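You operate a simulated robot arm through the tools that you are given. There is no shell and no other tool.

The job below is to be done with a simulated robot arm. You get a single attempt, and the scene is never put back.

JOB
Tape carton 62 with the blue dispenser; put it in the green tray.
Fine: Run the white slider in and back out.

The check looks at the end state, three seconds after you hand in, the way a careful person would. Anything else that was tipped, shoved, dropped, spilled or broken makes it a failure.

ROBOT AND FRAMES
A 6-joint arm with a two-finger parallel gripper, fixed in place. Base frame: the origin is on the floor under the middle of its stand, x ahead of it, y to its left, z up. Lengths are in m, angles in degrees, forces in N, time in s.
With the tool pointing down near the work surface it reaches from about 0.24 to 0.64 m from the base axis. Its first joint turns from -66.0 to 66.0 degrees. Payload 2.7 kg.
Tool frame: the origin (TCP) lies between the finger pads and is the grasp point; the fingertips stand 0.023 m ahead of it; z points along the fingers, y is the line along which they close. The gripper opens to 0.094 m. The fingers are 0.038 m wide and 0.01 m thick; the gripper's body (0.054 by 0.096 m) begins 0.039 m behind the TCP.
Orientation is that of the tool frame in the base frame, as [roll, pitch, yaw] about the fixed x, y, z axes, in that order (R = Rz(yaw) Ry(pitch) Rx(roll)). With the fingers straight down and closing along the base's y, the tool's x points along the base's -x, its y along +y and its z along -z.

CONTROLS
- The arm moves only by the tool arm_command. Its argument "steps" is a list of rows, each a list of 3 entries, a list of its own where there are three numbers: the turn, a rotation vector about the tool's x, y, z in degrees, then the shift along the tool's x, y, z in mm, then the opening, from 0 (shut) to 1 (fully open). In form: [[[ax, ay, az], [dx, dy, dz], grip], ...]. A call has 1 to 20 rows; each row is the pose to reach, as a shift and turn from the pose commanded when the call began, along the tool's axes at that moment. Rows are played at 5 a second. More than 0.05 m and 8.6 degrees between two rows, or a gripper value outside its range, and nothing of the call is played. Where a pose cannot be reached the arm comes as near as it can. A force on the tool above 50 N (or 10 N above the force at the start of the call, whichever is more), or a blocked arm, ends the call early, and 0.2 s more pass. Each finger travels about 0.045 m/s and halts on what it meets, pressing with about 43 N; the grip force reading is that of the motor and also rises with nothing between the fingers. The clock runs only during rows and for 0.2 s after the last one: add rows that repeat a pose to give the fingers time. It gives the time, the measured TCP pose, the force on the tool (base axes), the opening and the grip force at its end, in the units of the frame above (readings bear some noise), with the torque about the TCP (base axes, N m) and any sound that the robot's microphone picked up, and new pictures: "pictures" is both (left out), scene, wrist or none.
- Cameras (640 x 400 px; columns grow to the right, rows downward): "scene" is fixed at [0.0616, -0.4256, 1.4021]; the picture's right is [0.86, -0.50, 0.00], its down [-0.30, -0.51, -0.81] and it looks along [0.41, 0.70, -0.59] (base axes); focal length 331 px, centre (320, 200). "wrist" rides on the gripper at [0.086, 0.016, -0.074] in the tool frame; the picture's right is [-0.18, 0.98, 0.00], its down [-0.58, -0.11, -0.81] and it looks along [-0.79, -0.15, 0.59] (tool axes); focal length 243 px, centre (320, 200). There is no depth. A picture from a camera that has moved, and an enlarged one, comes with that camera's place and axes in the base frame and with its lens.
- close_up(camera, box): a new picture of the part [left, top, right, bottom] of that camera's present view, enlarged. The clock stands still meanwhile.
- close_job(): hands the job in; it is judged then, once.

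Nothing tells you positions but the pictures and the camera data. Unless the task says otherwise, let go and move clear before handing in.

The tools are called as a command line: name --argument value ..., lists and objects as JSON in quotes. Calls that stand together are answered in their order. arm_command: Moves the arm, as the interface text tells. Its arguments: {"type":"object","properties":{"steps":{"type":"array"},"pictures":{"type":"string","enum":["both","scene","wrist","none"]}},"required":["steps"]} The other tools are called the same way: close_up (camera, box) takes an enlarged picture of a part of a camera's view; close_job () hands the job in.

At the start:

```text
time_s: 0.0
position: [0.3676, 0.0019, 1.034]
tool_rot: [180.0, 0.0, -180.0]
ft_force: [0.0, 0.5, -0.3]
torque: [0.01, -0.02, -0.02]
width: 0.0942
gripper_force: 0.1
```

scene: 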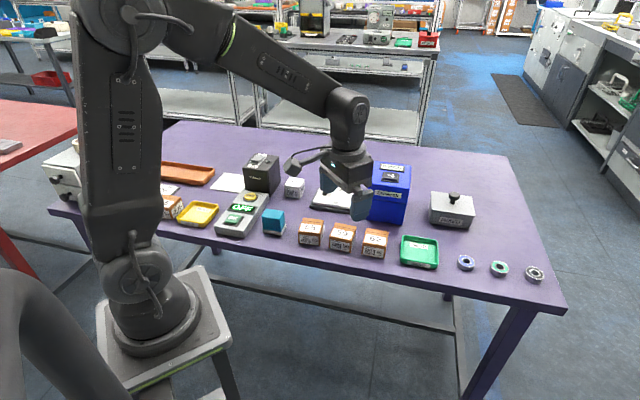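
wrist: 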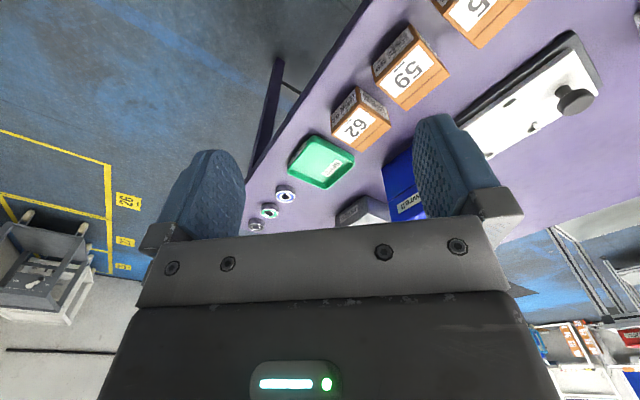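

I see a purple table with orange numbered cartons, a green tray, a yellow tray, a blue dispenser-like box, and a white-plate slider. I'll look closer before moving anything.

close_up --camera "scene" --box '[280, 140, 480, 280]'

close_up --camera "scene" --box '[140, 140, 320, 260]'

close_up --camera "scene" --box '[420, 170, 580, 300]'

close_up --camera "wrist" --box '[240, 0, 640, 250]'

close_up --camera "scene" --box '[280, 0, 440, 80]'

```text
2.86 times, centred on (380, 210) of scene
camera zoom: at [0.0616, -0.4256, 1.4021], right [0.86, -0.5, 0.0], down [-0.3, -0.51, -0.81], along [0.41, 0.7, -0.59], focal length 946 px, centre (149, 171)
```

zoom: 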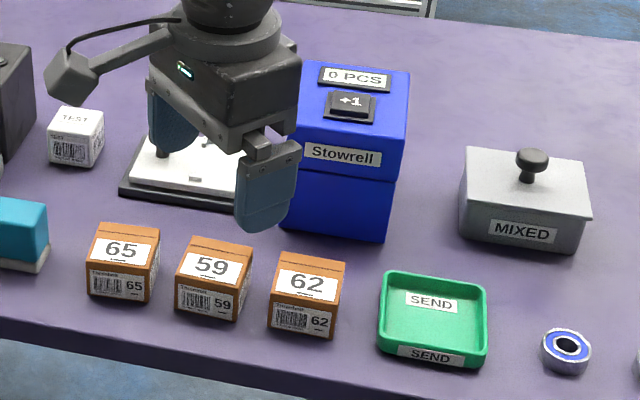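

```text
3.33 times, centred on (230, 200) of scene
camera zoom: at [0.0616, -0.4256, 1.4021], right [0.86, -0.5, 0.0], down [-0.3, -0.51, -0.81], along [0.41, 0.7, -0.59], focal length 1103 px, centre (620, 200)
```

zoom: 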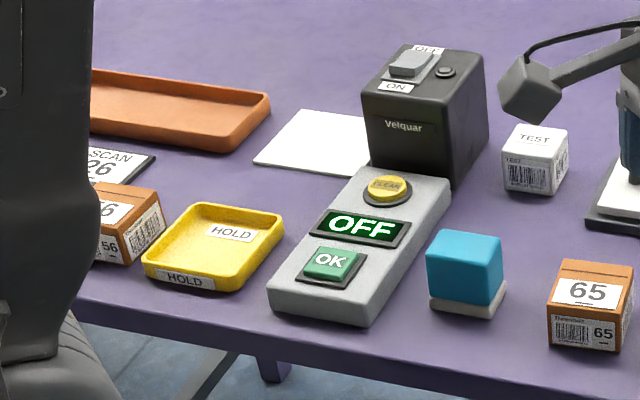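

```text
3.08 times, centred on (500, 235) of scene
camera zoom: at [0.0616, -0.4256, 1.4021], right [0.86, -0.5, 0.0], down [-0.3, -0.51, -0.81], along [0.41, 0.7, -0.59], focal length 1019 px, centre (-234, 92)
```

zoom: 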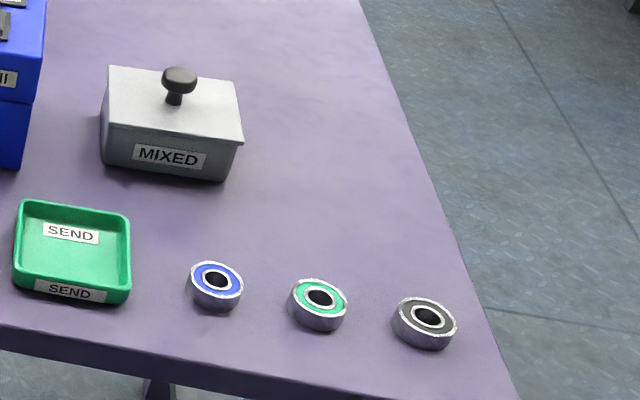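

```text
1.60 times, centred on (440, 125) of wrist
camera zoom: at [0.2801, 0.0181, 1.1099], right [0.18, 0.98, 0.0], down [0.58, -0.11, 0.81], along [0.79, -0.15, -0.59], focal length 388 px, centre (128, 320)
```

zoom: 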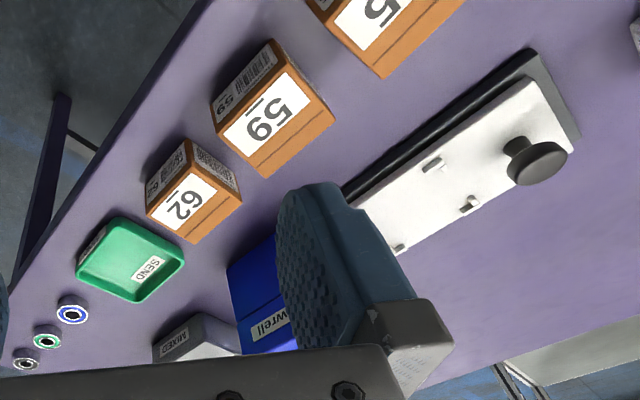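

```text
4.00 times, centred on (360, 40) of scene
camera zoom: at [0.0616, -0.4256, 1.4021], right [0.86, -0.5, 0.0], down [-0.3, -0.51, -0.81], along [0.41, 0.7, -0.59], focal length 1324 px, centre (160, 840)
```

zoom: 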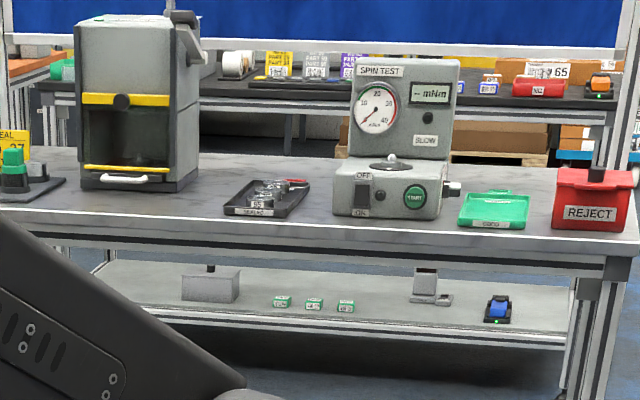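

The scene has a diagonal table. Carton 62 is near (0.49, 0.03) with its top at z≈0.84, and the blue "Stowrell" box and the white slider run diagonally beyond it. I'll move high and to the left to look along the slider into the blue box.

arm_command --steps '[[[0, 0, 5.25], [2, 41, -3], 1], [[0, 0, 10.5], [4, 82, -6], 1], [[0, 0, 15.75], [6, 123, -9], 1], [[0, 0, 21], [8, 164, -12], 1], [[0, 0, 26.25], [10, 205, -15], 1], [[0, 0, 31.5], [12, 246, -18], 1], [[0, 0, 36.75], [14, 287, -21], 1], [[0, 0, 42], [18, 328, -26], 1], [[0, 0, 42], [18, 328, -26], 1]]'

```text
time_s: 2.0
position: [0.3507, 0.331, 1.0593]
tool_rot: [180.0, -0.1, 137.9]
ft_force: [-0.1, -0.4, -0.3]
torque: [0.01, -0.04, 0.0]
width: 0.0937
gripper_force: 0.0
camera wrist: at [0.2955, 0.3994, 1.1352], right [0.79, 0.61, 0.0], down [0.36, -0.47, 0.81], along [0.49, -0.64, -0.59], focal length 243 px, centre (320, 200)
```

scene: 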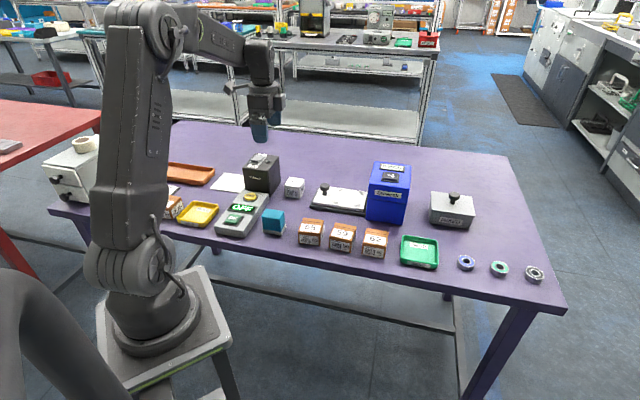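
wrist: 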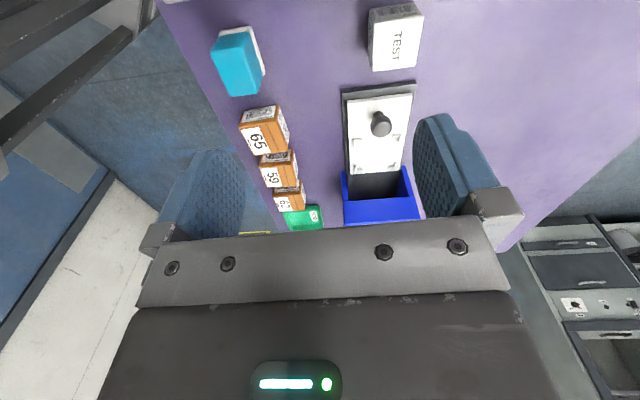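

close_up --camera "wrist" --box '[300, 60, 460, 240]'

close_up --camera "scene" --box '[280, 140, 480, 280]'

close_up --camera "scene" --box '[300, 150, 420, 230]'

close_up --camera "scene" --box '[30, 110, 190, 230]'

```text
2.22 times, centred on (380, 150) of wrist
camera zoom: at [0.2955, 0.3994, 1.1352], right [0.79, 0.61, 0.0], down [0.36, -0.47, 0.81], along [0.49, -0.64, -0.59], focal length 539 px, centre (187, 311)
```

zoom: 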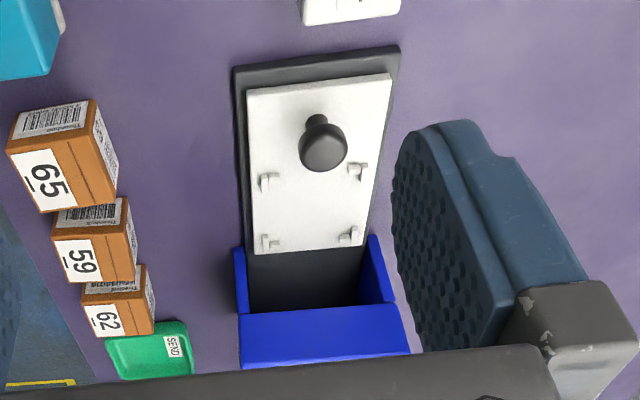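

```text
2.86 times, centred on (380, 210) of scene
camera zoom: at [0.0616, -0.4255, 1.4021], right [0.86, -0.5, 0.0], down [-0.3, -0.51, -0.81], along [0.41, 0.7, -0.59], focal length 946 px, centre (149, 171)
```

zoom: 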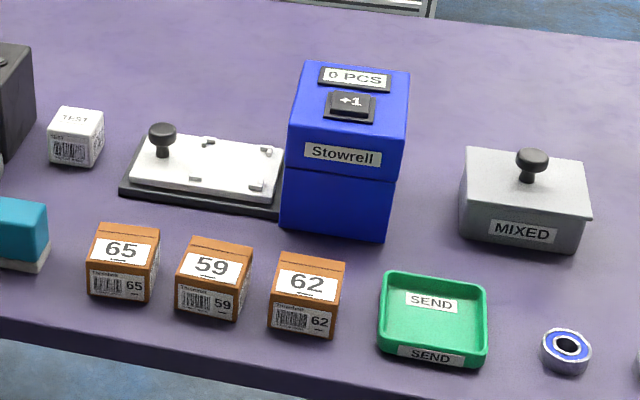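

```text
5.00 times, centred on (360, 190) of scene
camera zoom: at [0.0616, -0.4255, 1.4021], right [0.86, -0.5, 0.0], down [-0.3, -0.51, -0.81], along [0.41, 0.7, -0.59], focal length 1655 px, centre (120, 250)
```

zoom: 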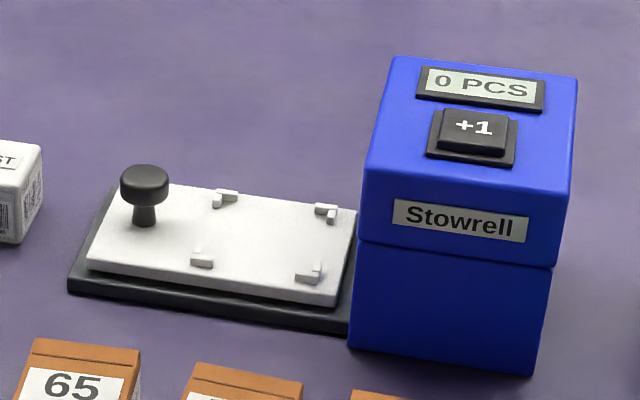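

```text
3.33 times, centred on (110, 170) of scene
camera zoom: at [0.0616, -0.4255, 1.4021], right [0.86, -0.5, 0.0], down [-0.3, -0.51, -0.81], along [0.41, 0.7, -0.59], focal length 1103 px, centre (1020, 300)
```

zoom: 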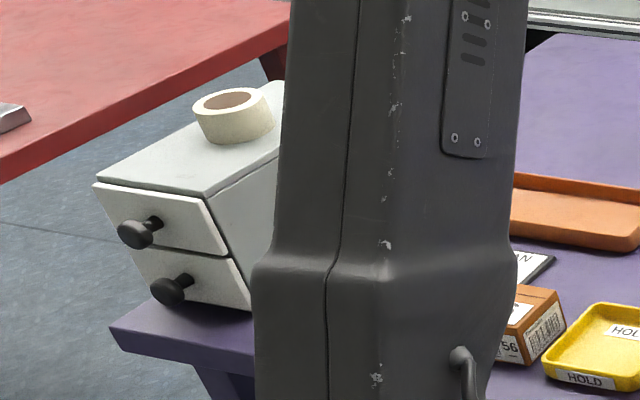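

The slider has a knob at the near end and a four-clip nest centred near (0.557, 0.220). It runs at about -45° into the Stowrell tunnel, whose display reads "0 PCS" with a "+1" key. I'll zoom in on the carton, the nest and the tray for exact geometry.

close_up --camera "scene" --box '[350, 215, 450, 277]'

close_up --camera "scene" --box '[310, 165, 390, 215]'

close_up --camera "wrist" --box '[330, 70, 430, 230]'

close_up --camera "scene" --box '[355, 150, 425, 230]'

```text
6.40 times, centred on (400, 246) of scene
camera zoom: at [0.0616, -0.4255, 1.4021], right [0.86, -0.5, 0.0], down [-0.3, -0.51, -0.81], along [0.41, 0.7, -0.59], focal length 2119 px, centre (-192, -94)
```

zoom: 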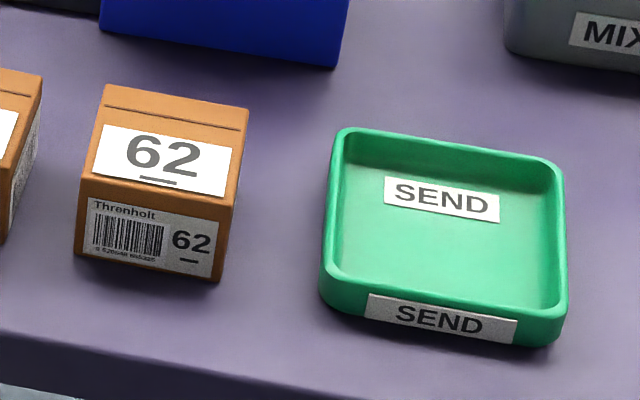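

```text
8.00 times, centred on (350, 190) of scene
camera zoom: at [0.0616, -0.4255, 1.4021], right [0.86, -0.5, 0.0], down [-0.3, -0.51, -0.81], along [0.41, 0.7, -0.59], focal length 2648 px, centre (80, 280)
```

zoom: 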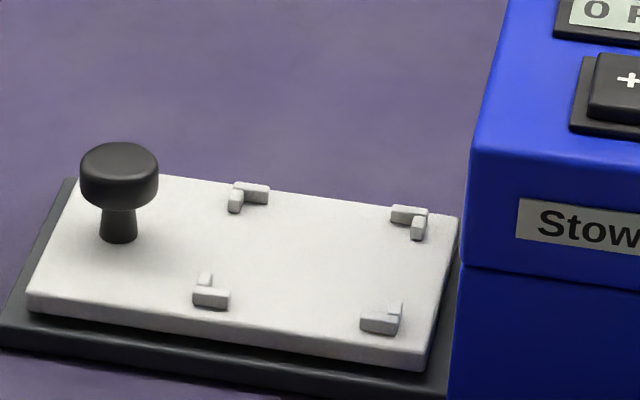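

```text
2.50 times, centred on (380, 150) of wrist
camera zoom: at [0.2955, 0.3994, 1.1352], right [0.79, 0.61, 0.0], down [0.36, -0.47, 0.81], along [0.49, -0.64, -0.59], focal length 606 px, centre (170, 325)
```

zoom: 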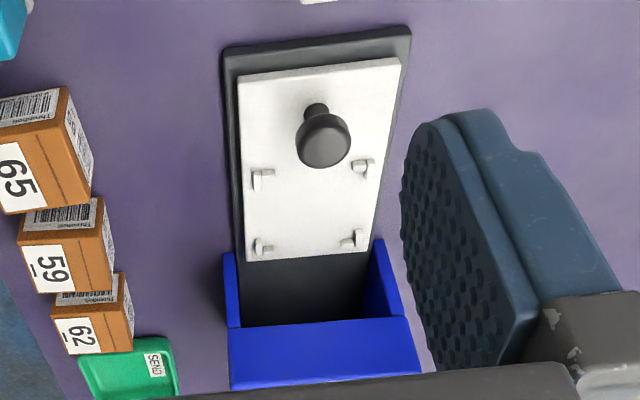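

```text
5.00 times, centred on (390, 190) of scene
camera zoom: at [0.0616, -0.4255, 1.4021], right [0.86, -0.5, 0.0], down [-0.3, -0.51, -0.81], along [0.41, 0.7, -0.59], focal length 1655 px, centre (-30, 250)
```

zoom: 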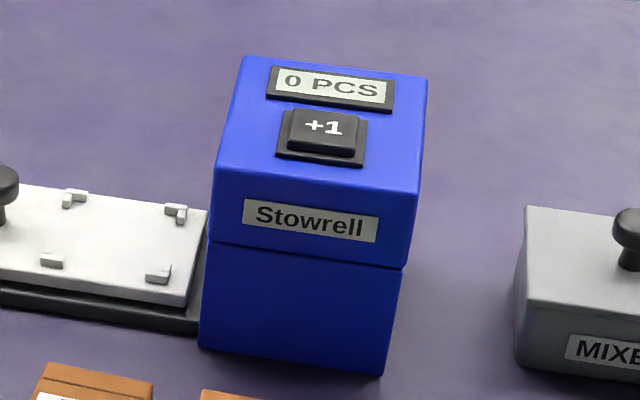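

Carton 62 looks about 58 mm square, aligned with the slider at 45° and centred near (0.492, 0.035). I'll move high over it with the fingers closing front-to-back and take a closer wrist view.

arm_command --steps '[[[0, 0, 1], [-38, -15.5, 5], 1], [[0, 0, 2], [-76, -31, 10], 1], [[0, 0, 3], [-114, -46.5, 15], 1], [[0, 0, 3], [-152, -62, 20], 1], [[0, 0, 3], [-190, -77.5, 30], 1], [[0, 0, 3], [-228, -93, 45], 1], [[0, 0, 3], [-266, -108.5, 65], 1], [[0, 0, 3], [-303.7, -123.5, 90], 1], [[0, 0, 3], [-303.7, -123.5, 90], 1]]'

```text
time_s: 4.0
position: [0.4924, 0.0356, 0.9679]
tool_rot: [180.0, 0.0, 134.9]
ft_force: [0.2, -0.6, 0.6]
torque: [0.01, 0.04, 0.0]
width: 0.094
gripper_force: 0.2
camera wrist: at [0.442, 0.1064, 1.0448], right [0.82, 0.57, 0.0], down [0.33, -0.49, 0.81], along [0.46, -0.67, -0.59], focal length 243 px, centre (320, 200)
```

scene: 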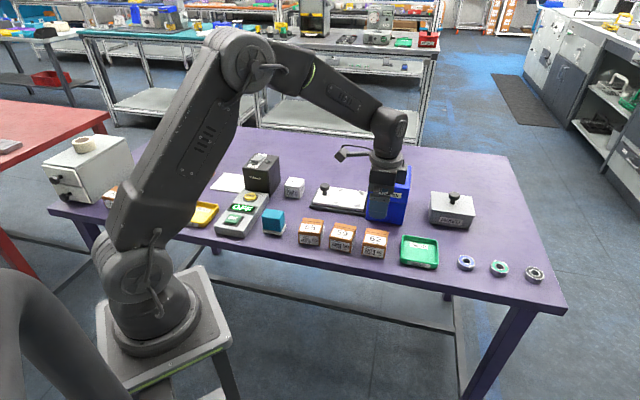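
wrist: 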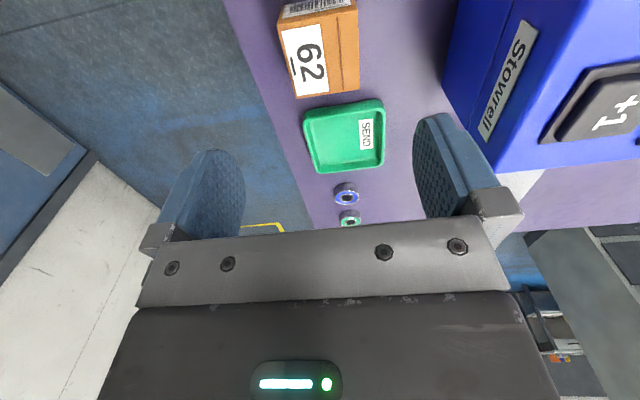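

Carton 62 and the green tray are now in the wrist view. I'll zoom in for accurate corner positions.

close_up --camera "wrist" --box '[260, 0, 420, 120]'

close_up --camera "wrist" --box '[280, 80, 440, 200]'

close_up --camera "wrist" --box '[420, 0, 640, 180]'

close_up --camera "scene" --box '[330, 140, 450, 280]'

```text
3.33 times, centred on (340, 60) of wrist
camera zoom: at [0.442, 0.1064, 1.0448], right [0.82, 0.57, 0.0], down [0.33, -0.49, 0.81], along [0.46, -0.67, -0.59], focal length 809 px, centre (253, 667)
```

zoom: 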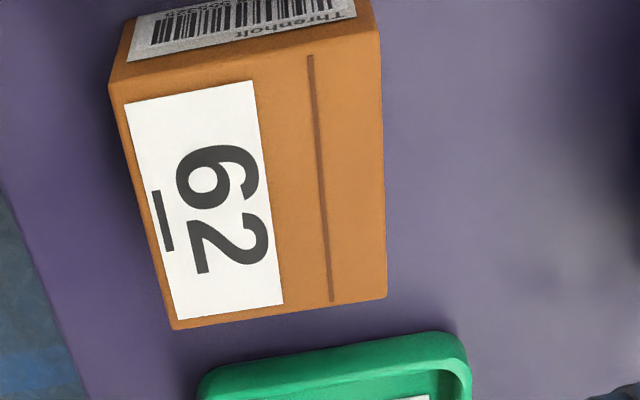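

```text
3.33 times, centred on (360, 140) of wrist
camera zoom: at [0.442, 0.1064, 1.0448], right [0.82, 0.57, 0.0], down [0.33, -0.49, 0.81], along [0.46, -0.67, -0.59], focal length 809 px, centre (187, 400)
```

zoom: 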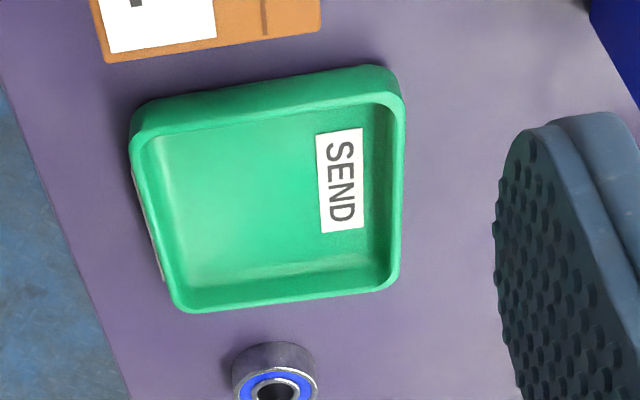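

```text
2.22 times, centred on (530, 90) of wrist
camera zoom: at [0.442, 0.1064, 1.0448], right [0.82, 0.57, 0.0], down [0.33, -0.49, 0.81], along [0.46, -0.67, -0.59], focal length 539 px, centre (-147, 444)
```

zoom: 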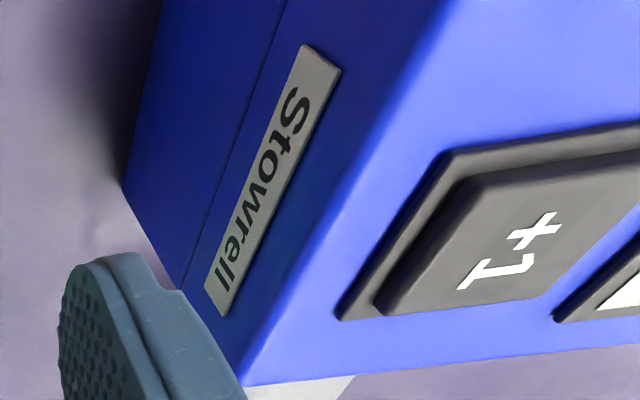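

```text
2.86 times, centred on (390, 210) of scene
camera zoom: at [0.0616, -0.4256, 1.4021], right [0.86, -0.51, 0.0], down [-0.3, -0.51, -0.81], along [0.41, 0.7, -0.59], focal length 946 px, centre (120, 171)
```

zoom: 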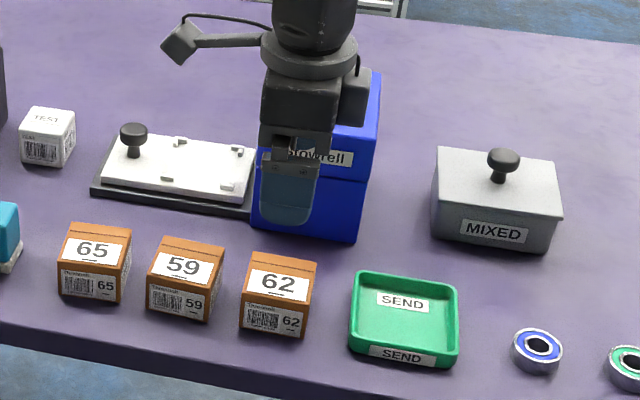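

Triangulating gives carton 62 a centre of about (0.494, 0.032), 58 mm square and 40 mm tall, with the table at about 0.80. The green tray centre is about (0.579, -0.038). I'll descend part-way over the carton and check alignment.

arm_command --steps '[[[0, 0, 0], [-3, -1, 30], 1], [[0, 0, 0], [-3, -1, 60], 1], [[0, 0, 0], [-3, -1, 90], 1], [[0, 0, 0], [-3, -1, 90], 1]]'

```text
time_s: 5.0
position: [0.4942, 0.033, 0.8785]
tool_rot: [-180.0, 0.0, 135.0]
ft_force: [0.4, -0.1, -0.4]
torque: [-0.01, 0.0, -0.02]
width: 0.0938
gripper_force: 0.1
camera wrist: at [0.4433, 0.1041, 0.9549], right [0.83, 0.56, 0.0], down [0.33, -0.49, 0.81], along [0.46, -0.67, -0.59], focal length 243 px, centre (320, 200)
```

scene: 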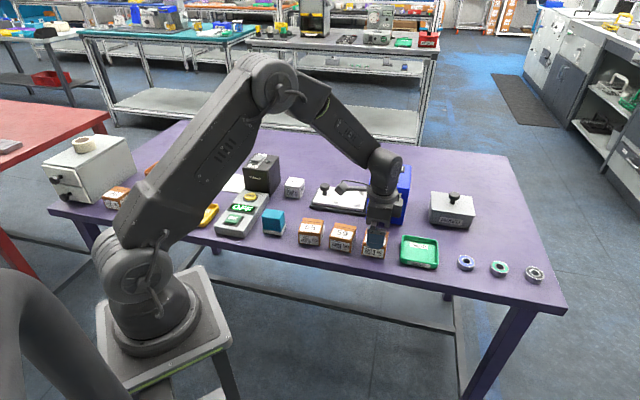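
wrist: 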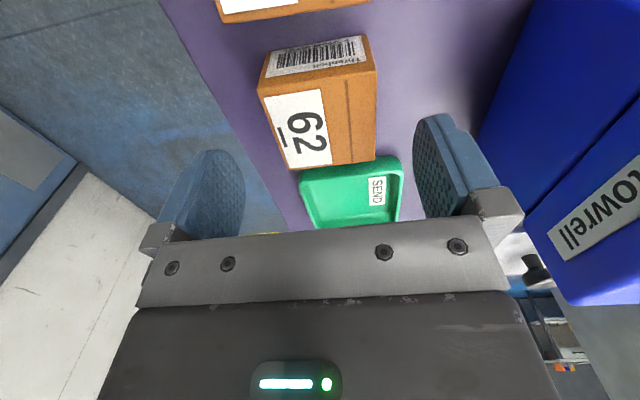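

The carton's centre lines up with the TCP to within about 2 mm. I'll lower so the fingers cover its upper half and close on it.

arm_command --steps '[[[0, 0, 0], [-1, 0.7, 18], 1], [[0, 0, 0], [-1, 0.7, 36], 1], [[0, 0, 0], [-1, 0.7, 36], 1], [[0, 0, 0], [-1, 0.7, 36], 0.8], [[0, 0, 0], [-1, 0.7, 36], 0.6], [[0, 0, 0], [-1, 0.7, 36], 0.5], [[0, 0, 0], [-1, 0.7, 36], 0.5], [[0, 0, 0], [-1, 0.7, 36], 0.5]]'

```text
time_s: 6.8
position: [0.4959, 0.033, 0.8433]
tool_rot: [179.9, -0.1, 135.0]
ft_force: [1.3, 0.5, 1.3]
torque: [-0.09, 0.04, -0.02]
width: 0.0576
gripper_force: 42.5
camera wrist: at [0.445, 0.1039, 0.9194], right [0.82, 0.57, 0.0], down [0.33, -0.49, 0.81], along [0.46, -0.67, -0.59], focal length 243 px, centre (320, 200)
```

scene: 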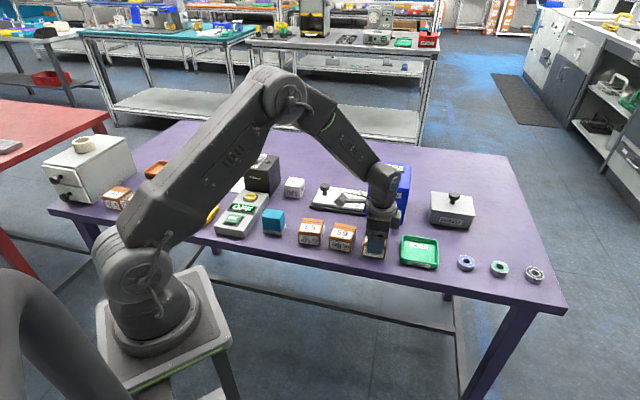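
wrist: 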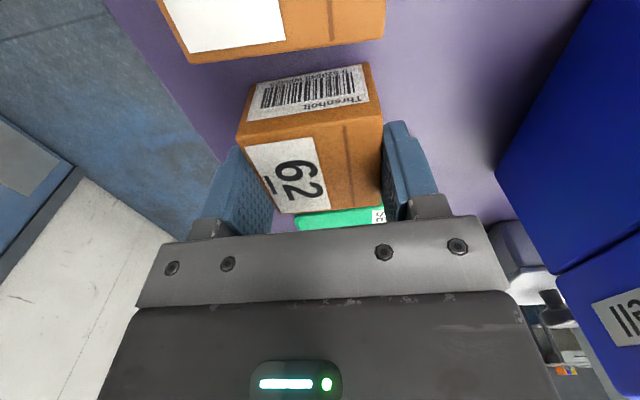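

Carton 62 is held at 57.6 mm. I'll lift it and shift along the slider direction away from the blue box, then take a view of the nest from the side.

arm_command --steps '[[[0, 0, 0], [0, 0, -15], 0.5], [[0, 0, 0], [0, 0, -45], 0.5], [[0, 0, 0], [0, 0, -85], 0.5], [[0, 0, 0], [0, 0, -116], 0.5], [[0, 0, 0], [35, 0, -126], 0.5], [[0, 0, 0], [75, 20, -126], 0.5], [[0, 0, 0], [96, 50, -126], 0.5], [[0, 0, 0], [96, 70, -126], 0.5], [[0, 0, 0], [96, 70, -126], 0.5]]'

close_up --camera "wrist" --box '[360, 0, 600, 150]'

close_up --camera "scene" --box '[280, 140, 440, 280]'

```text
time_s: 8.8
position: [0.4776, 0.1516, 0.9694]
tool_rot: [-180.0, 0.0, 135.1]
ft_force: [0.4, 0.2, -2.0]
torque: [-0.01, 0.0, 0.02]
width: 0.0576
gripper_force: 42.5
camera wrist: at [0.4261, 0.2225, 1.0459], right [0.83, 0.56, 0.0], down [0.33, -0.49, 0.81], along [0.46, -0.67, -0.59], focal length 243 px, centre (320, 200)
```

scene: 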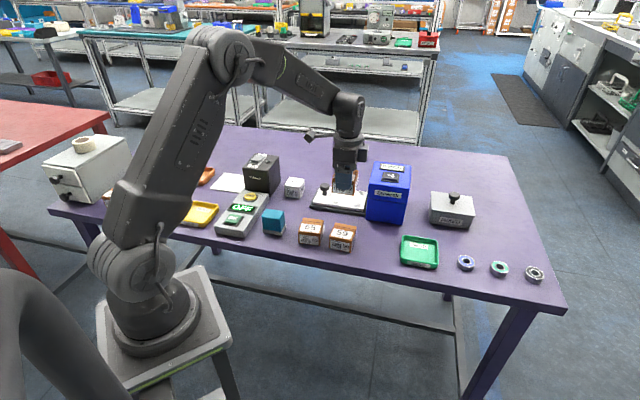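
wrist: 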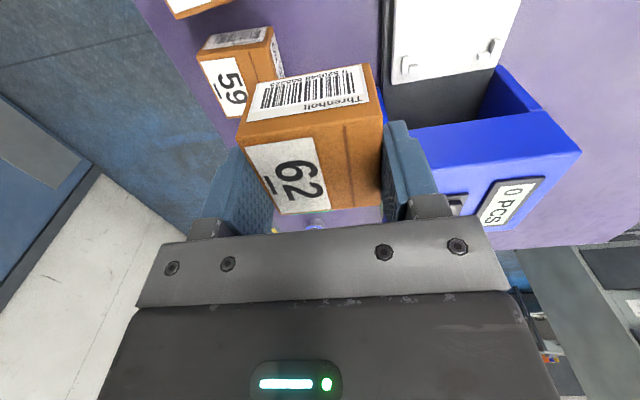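

```text
2.67 times, centred on (480, 75) of wrist
camera zoom: at [0.4261, 0.2225, 1.0459], right [0.83, 0.56, 0.0], down [0.33, -0.49, 0.81], along [0.46, -0.67, -0.59], focal length 647 px, centre (-107, 533)
```

zoom: 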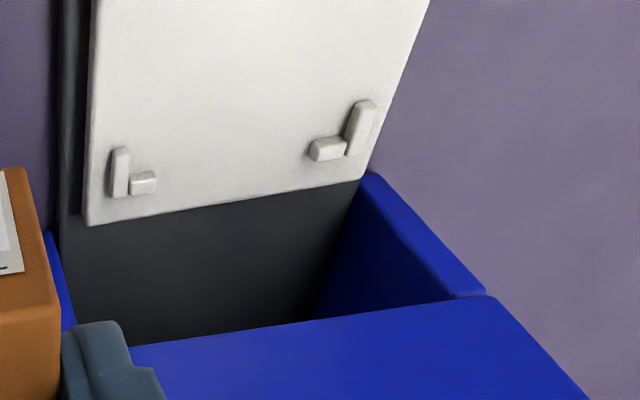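

```text
2.86 times, centred on (360, 210) of scene
camera zoom: at [0.0616, -0.4255, 1.4021], right [0.86, -0.5, 0.0], down [-0.3, -0.51, -0.81], along [0.41, 0.7, -0.59], focal length 946 px, centre (206, 171)
```

zoom: 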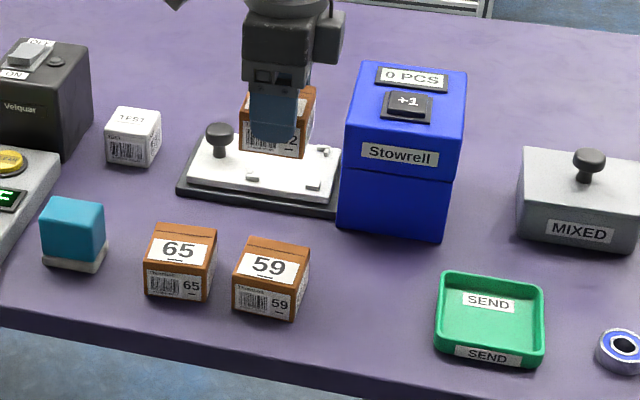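

Only the far half of the nest is in view. I'll back off 70 mm along the slider axis, staying high, to see all four clips and the knob.

arm_command --steps '[[[0, 0, 0], [35, 0, 0], 0.5], [[0, 0, 0], [70, 0, 0], 0.5], [[0, 0, 0], [70, 0, 0], 0.5]]'

close_up --camera "wrist" --box '[360, 0, 600, 150]'

```text
time_s: 9.6
position: [0.4284, 0.1995, 0.9693]
tool_rot: [179.9, 0.0, 135.0]
ft_force: [0.5, 0.1, -1.7]
torque: [0.01, 0.02, 0.0]
width: 0.0574
gripper_force: 43.1
camera wrist: at [0.3767, 0.2713, 1.0452], right [0.83, 0.56, 0.0], down [0.33, -0.49, 0.81], along [0.46, -0.67, -0.59], focal length 243 px, centre (320, 200)
```

scene: 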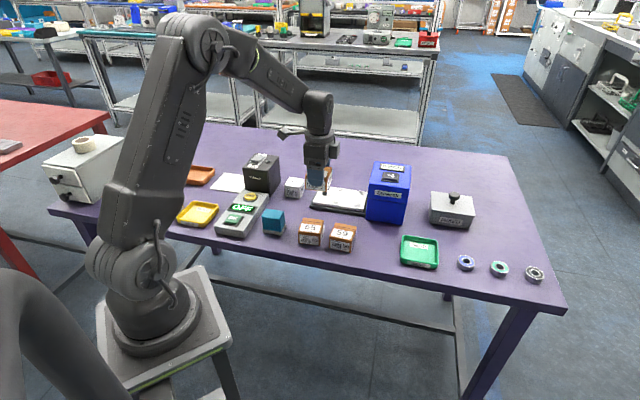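
wrist: 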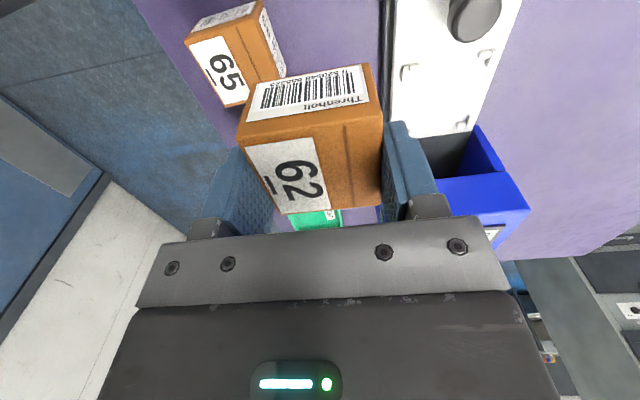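

```text
2.67 times, centred on (480, 75) of wrist
camera zoom: at [0.3767, 0.2713, 1.0452], right [0.83, 0.56, 0.0], down [0.33, -0.49, 0.81], along [0.46, -0.67, -0.59], focal length 647 px, centre (-107, 533)
```

zoom: 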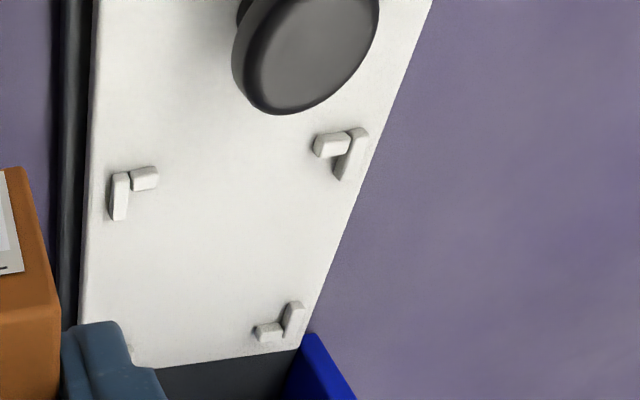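

Two views from the same height give the nest centre at about (0.546, 0.229), with clip tops near z=0.828 and about 3 mm of clearance around the carton. I'll move the carton over the nest and stop just above the clips to check.

arm_command --steps '[[[0, 0, 0], [-16, 26, 0], 0.5], [[0, 0, 0], [-32, 53, 0], 0.5], [[0, 0, 0], [-48, 80, 0], 0.5], [[0, 0, 0], [-63, 105.6, 0], 0.5], [[0, 0, 0], [-63, 105.6, 30], 0.5], [[0, 0, 0], [-63, 105.6, 60], 0.5], [[0, 0, 0], [-63, 105.6, 85], 0.5], [[0, 0, 0], [-63, 105.6, 85], 0.5], [[0, 0, 0], [-63, 105.6, 85], 0.5]]'

close_up --camera "wrist" --box '[200, 0, 440, 150]'

close_up --camera "scene" --box '[300, 150, 420, 230]'

```text
time_s: 11.6
position: [0.5462, 0.2293, 0.8854]
tool_rot: [-180.0, -0.1, 135.0]
ft_force: [0.0, -0.5, -0.4]
torque: [0.0, -0.02, 0.04]
width: 0.0574
gripper_force: 43.1
camera wrist: at [0.4952, 0.3009, 0.9602], right [0.83, 0.56, 0.0], down [0.33, -0.49, 0.81], along [0.46, -0.67, -0.59], focal length 243 px, centre (320, 200)
```

scene: 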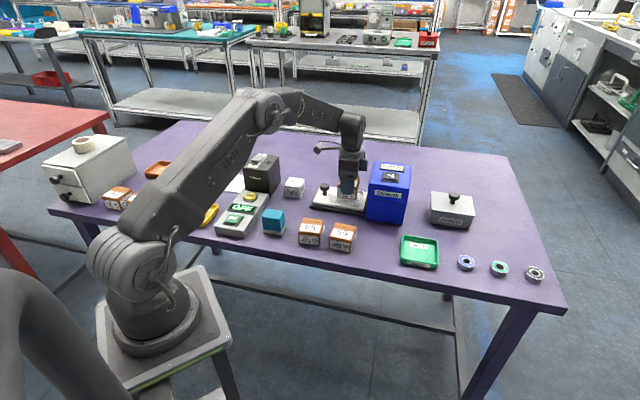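
wrist: 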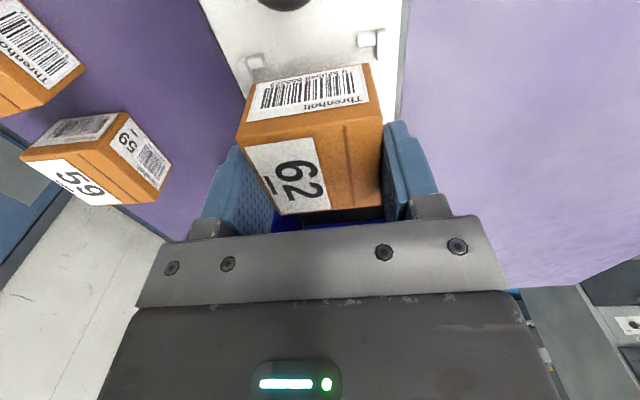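

```text
2.67 times, centred on (320, 75) of wrist
camera zoom: at [0.4952, 0.3009, 0.9602], right [0.83, 0.56, 0.0], down [0.33, -0.49, 0.81], along [0.46, -0.67, -0.59], focal length 647 px, centre (320, 533)
```

zoom: 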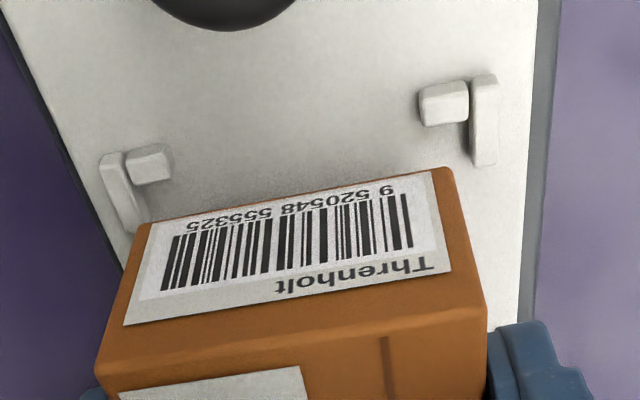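

```text
5.00 times, centred on (360, 190) of scene
camera zoom: at [0.0616, -0.4256, 1.4021], right [0.86, -0.5, 0.0], down [-0.3, -0.51, -0.81], along [0.41, 0.7, -0.59], focal length 1655 px, centre (120, 250)
```

zoom: 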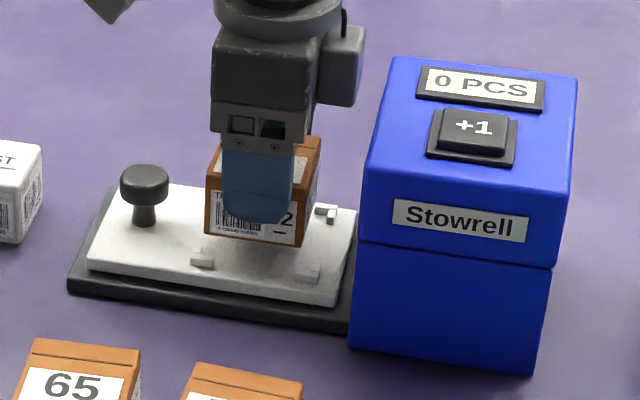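

The clips match the earlier estimate. The carton needs only about a 1 mm nudge along each axis, and then I'll lower it gently.

arm_command --steps '[[[0, 0, 0], [-1.3, 1, 0], 0.5], [[0, 0, 0], [-1.3, 1, 5], 0.5], [[0, 0, 0], [-1.3, 1, 10], 0.5], [[0, 0, 0], [-1.3, 1, 14], 0.5], [[0, 0, 0], [-1.3, 1, 17], 0.5], [[0, 0, 0], [-1.3, 1, 17], 0.5]]'

close_up --camera "wrist" --box '[200, 0, 440, 150]'

close_up --camera "scene" --box '[300, 150, 420, 230]'

```text
time_s: 13.0
position: [0.5479, 0.2302, 0.8673]
tool_rot: [-179.9, 0.1, 134.9]
ft_force: [0.2, 1.1, -1.7]
torque: [-0.01, -0.01, -0.04]
width: 0.0576
gripper_force: 42.3
camera wrist: at [0.4974, 0.3011, 0.9436], right [0.83, 0.56, 0.0], down [0.33, -0.49, 0.81], along [0.46, -0.67, -0.59], focal length 243 px, centre (320, 200)
```

scene: 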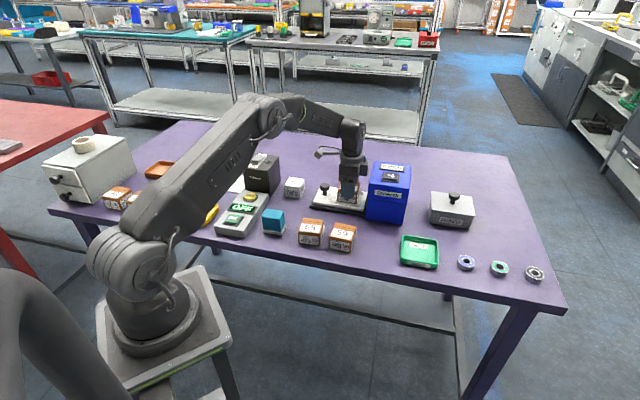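
wrist: 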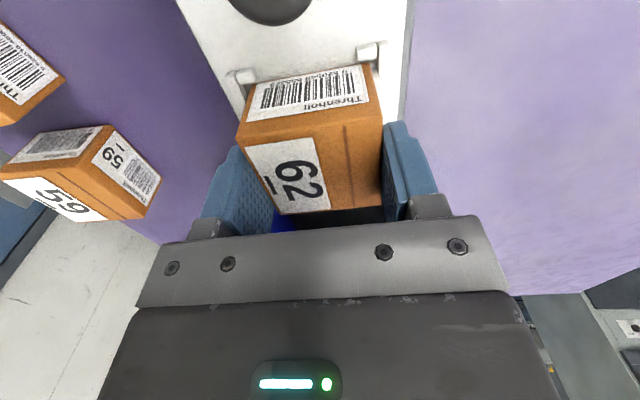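

```text
2.67 times, centred on (320, 75) of wrist
camera zoom: at [0.4974, 0.3011, 0.9436], right [0.83, 0.56, 0.0], down [0.33, -0.49, 0.81], along [0.46, -0.67, -0.59], focal length 647 px, centre (320, 533)
```

zoom: 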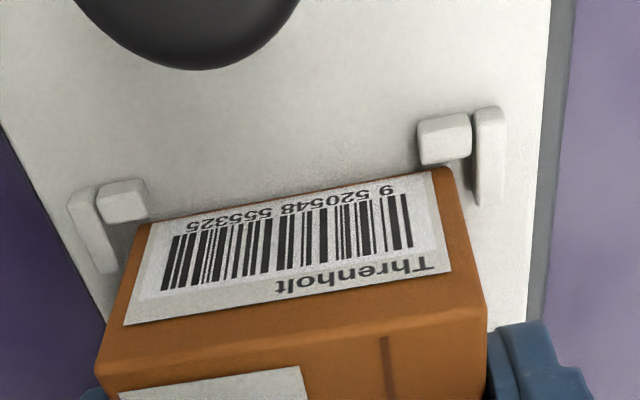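

```text
5.00 times, centred on (360, 190) of scene
camera zoom: at [0.0616, -0.4256, 1.4021], right [0.86, -0.5, 0.0], down [-0.3, -0.51, -0.81], along [0.41, 0.7, -0.59], focal length 1655 px, centre (120, 250)
```

zoom: 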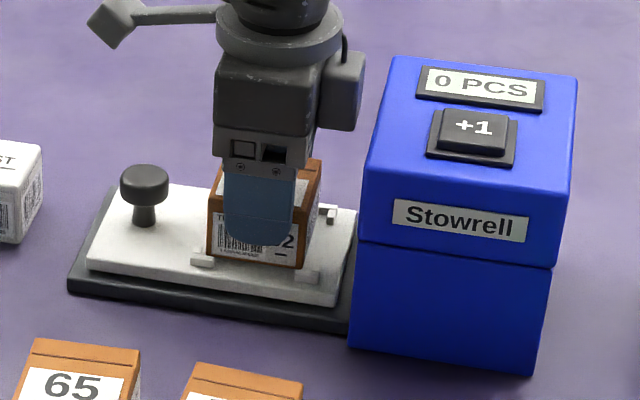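

The carton is centred within the clips to about 2–3 mm on each side and just at their tops. I'll lower a few more millimetres until it seats.

arm_command --steps '[[[0, 0, 0], [0, 0, 1], 0.5], [[0, 0, 0], [0, 0, 2], 0.5], [[0, 0, 0], [0, 0, 3], 0.5], [[0, 0, 0], [0, 0, 3], 0.5]]' --pictures "none"

close_up --camera "wrist" --box '[200, 0, 440, 150]'

close_up --camera "scene" --box '[310, 165, 390, 215]'

```text
time_s: 14.0
position: [0.5499, 0.2298, 0.8661]
tool_rot: [179.9, 0.1, 135.0]
ft_force: [-4.3, -2.6, 14.2]
torque: [-0.32, 0.59, 0.0]
width: 0.0574
gripper_force: 43.0
```

```text
2.67 times, centred on (320, 75) of wrist
camera zoom: at [0.4976, 0.301, 0.9423], right [0.82, 0.57, 0.0], down [0.33, -0.49, 0.81], along [0.46, -0.67, -0.59], focal length 647 px, centre (320, 533)
```

zoom: 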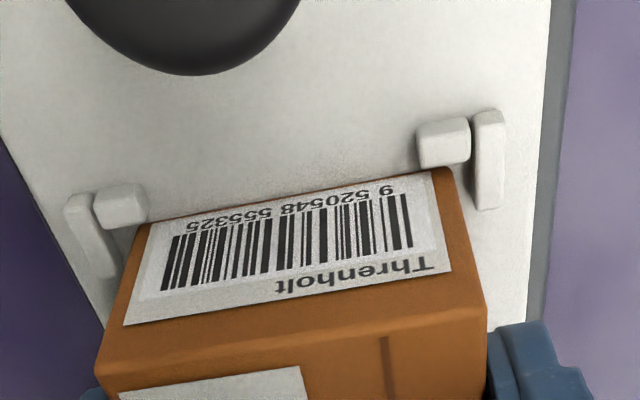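

```text
8.00 times, centred on (350, 190) of scene
camera zoom: at [0.0613, -0.4257, 1.4021], right [0.86, -0.5, 0.0], down [-0.3, -0.51, -0.81], along [0.41, 0.7, -0.59], focal length 2648 px, centre (80, 280)
```

zoom: 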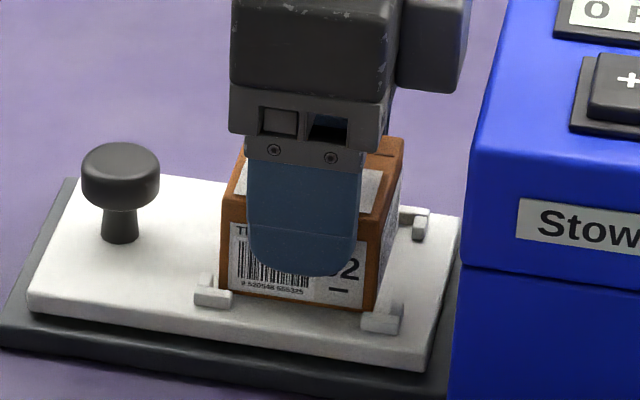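

The force reading shows about 14 N of contact at the expected plate height, and the clips sit alongside the carton. It is seated, so I'll relieve the pressure, release, lift straight up and look.

arm_command --steps '[[[0, 0, 0], [0, 0, -1], 0.5], [[0, 0, 0], [0, 0, -1], 0.62], [[0, 0, 0], [0, 0, -1], 0.72], [[0, 0, 0], [0, 0, -1], 0.85], [[0, 0, 0], [0, 0, -1], 0.85], [[0, 0, 0], [0, 0, -1], 0.85]]' --pictures "none"

close_up --camera "wrist" --box '[200, 0, 440, 220]'

close_up --camera "scene" --box '[310, 165, 390, 215]'

```text
time_s: 15.4
position: [0.5485, 0.2311, 0.8655]
tool_rot: [180.0, 0.0, 135.0]
ft_force: [0.4, 0.4, -0.8]
torque: [-0.01, 0.01, -0.02]
width: 0.0799
gripper_force: 0.1
```

```text
1.82 times, centred on (320, 110) of wrist
camera zoom: at [0.4973, 0.3013, 0.9419], right [0.83, 0.56, 0.0], down [0.33, -0.49, 0.81], along [0.46, -0.67, -0.59], focal length 441 px, centre (320, 364)
```

zoom: 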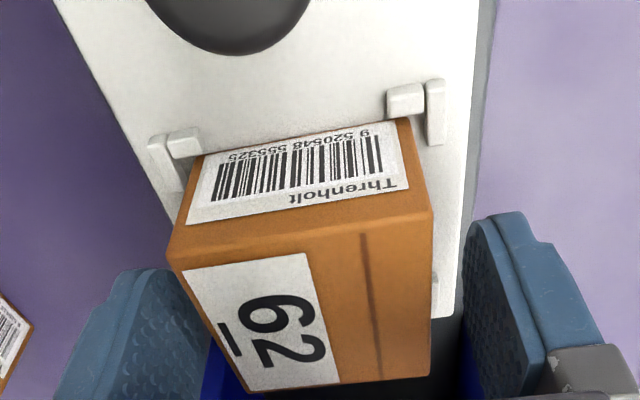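

```text
8.00 times, centred on (350, 190) of scene
camera zoom: at [0.0616, -0.4256, 1.4021], right [0.86, -0.5, 0.0], down [-0.3, -0.51, -0.81], along [0.41, 0.7, -0.59], focal length 2648 px, centre (80, 280)
```

zoom: 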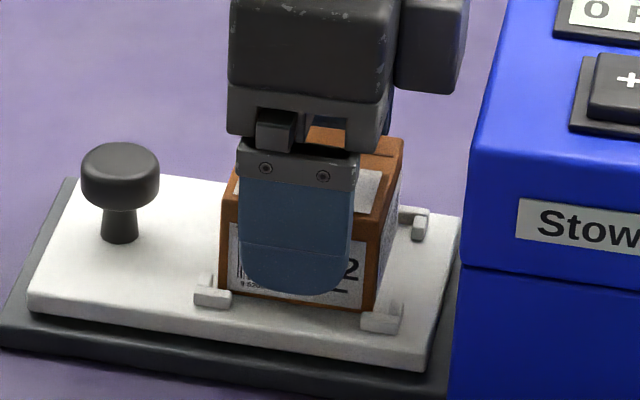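

Carton 62 sits flat in the nest. I'll lift clear and move back over the knob to measure it.

arm_command --steps '[[[0, 0, 0], [0, 0, -30], 0.85], [[0, 0, 0], [0, 0, -60], 0.85], [[0, 0, 0], [0, 0, -94], 1], [[0, 0, 0], [40, -0.5, -94], 1], [[0, 0, 0], [84, -1, -94], 1], [[0, 0, 0], [84, -1, -94], 1]]'

close_up --camera "wrist" --box '[240, 0, 440, 200]'

close_up --camera "scene" --box '[310, 150, 420, 220]'

```text
time_s: 16.8
position: [0.4883, 0.2889, 0.9591]
tool_rot: [-179.8, 0.1, 135.0]
ft_force: [0.0, 0.2, 0.2]
torque: [-0.03, -0.02, 0.03]
width: 0.0939
gripper_force: 0.1
camera wrist: at [0.4371, 0.3602, 1.0357], right [0.83, 0.56, 0.0], down [0.33, -0.49, 0.81], along [0.46, -0.67, -0.59], focal length 243 px, centre (320, 200)
```

scene: 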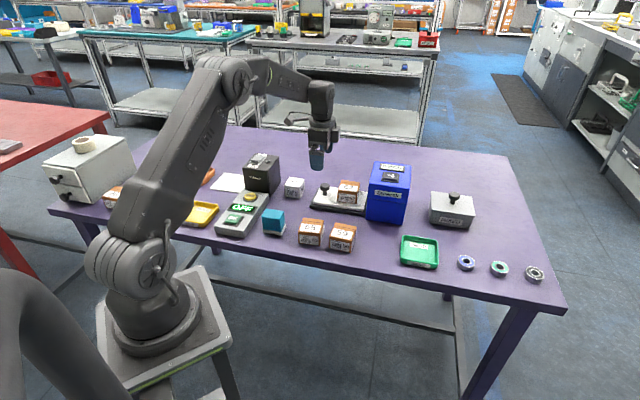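
wrist: 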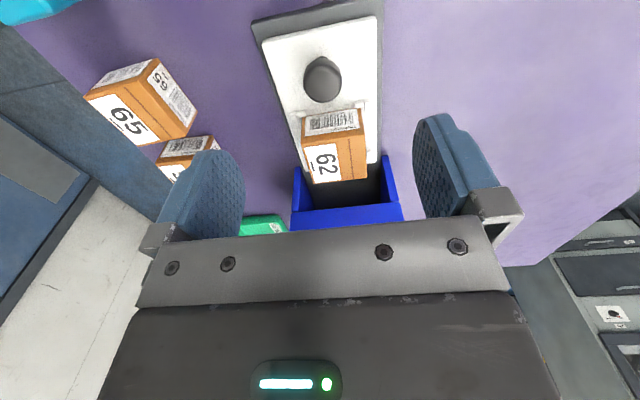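

```text
2.00 times, centred on (340, 100) of wrist
camera zoom: at [0.4371, 0.3602, 1.0357], right [0.83, 0.56, 0.0], down [0.33, -0.49, 0.81], along [0.46, -0.67, -0.59], focal length 485 px, centre (280, 400)
```

zoom: 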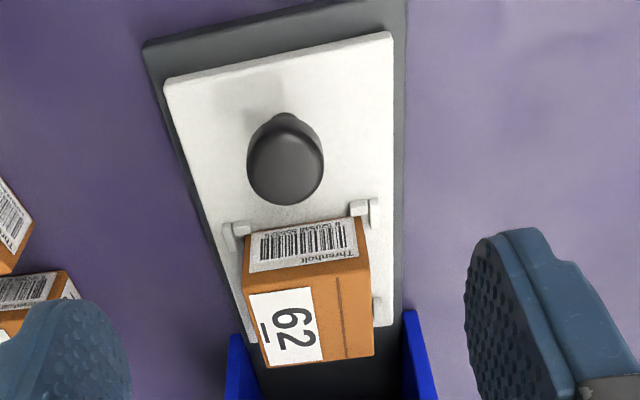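

```text
5.71 times, centred on (365, 185) of scene
camera zoom: at [0.0616, -0.4256, 1.4021], right [0.86, -0.5, 0.0], down [-0.3, -0.51, -0.81], along [0.41, 0.7, -0.59], focal length 1892 px, centre (63, 286)
```

zoom: 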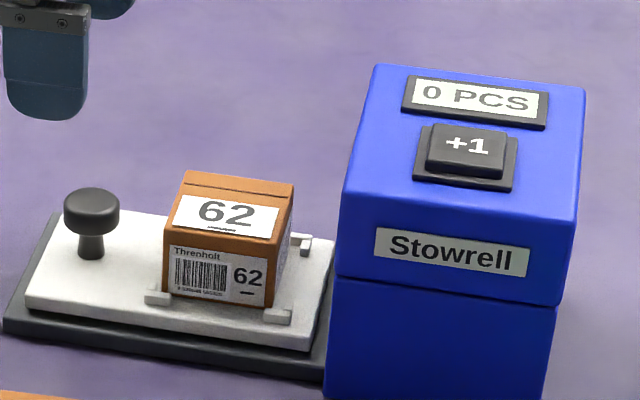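

Carton 62 sits level between the clips, and the display still reads 0 PCS. The knob head is at about (0.493, 0.282) with its top near z=0.857, so I'll descend around it and grip the head.

arm_command --steps '[[[0, 0, 0], [-1.2, 0, 40], 1], [[0, 0, 0], [-1.2, 0, 75], 1], [[0, 0, 0], [-1.2, 0, 94], 1], [[0, 0, 0], [-1.2, 0, 104], 1], [[0, 0, 0], [-1.2, 0, 104], 1]]'

close_up --camera "scene" --box '[310, 150, 420, 220]'

```text
time_s: 18.0
position: [0.4882, 0.2897, 0.8551]
tool_rot: [180.0, 0.0, 135.1]
ft_force: [-0.3, 0.4, -0.3]
torque: [-0.03, 0.01, 0.01]
width: 0.094
gripper_force: 0.0
camera wrist: at [0.4376, 0.3595, 0.9313], right [0.82, 0.57, 0.0], down [0.33, -0.49, 0.81], along [0.46, -0.67, -0.59], focal length 243 px, centre (320, 200)
```

scene: 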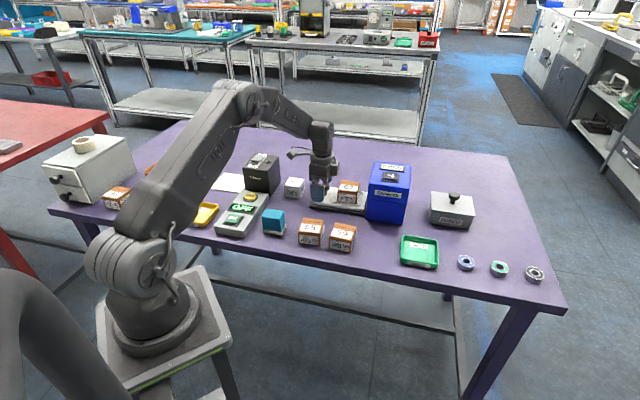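
wrist: 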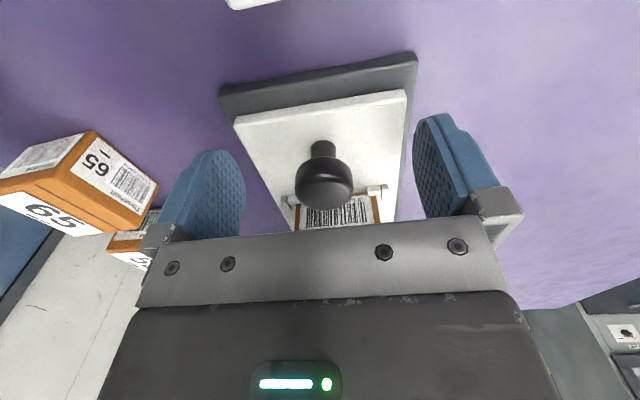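

```text
5.71 times, centred on (365, 185) of scene
camera zoom: at [0.0616, -0.4256, 1.4021], right [0.86, -0.5, 0.0], down [-0.3, -0.51, -0.81], along [0.41, 0.7, -0.59], focal length 1892 px, centre (63, 286)
```

zoom: 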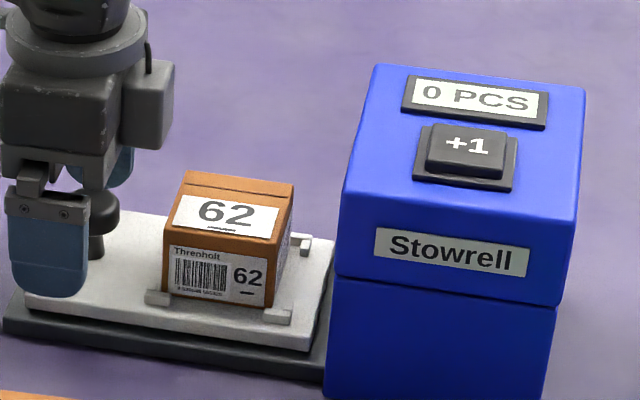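

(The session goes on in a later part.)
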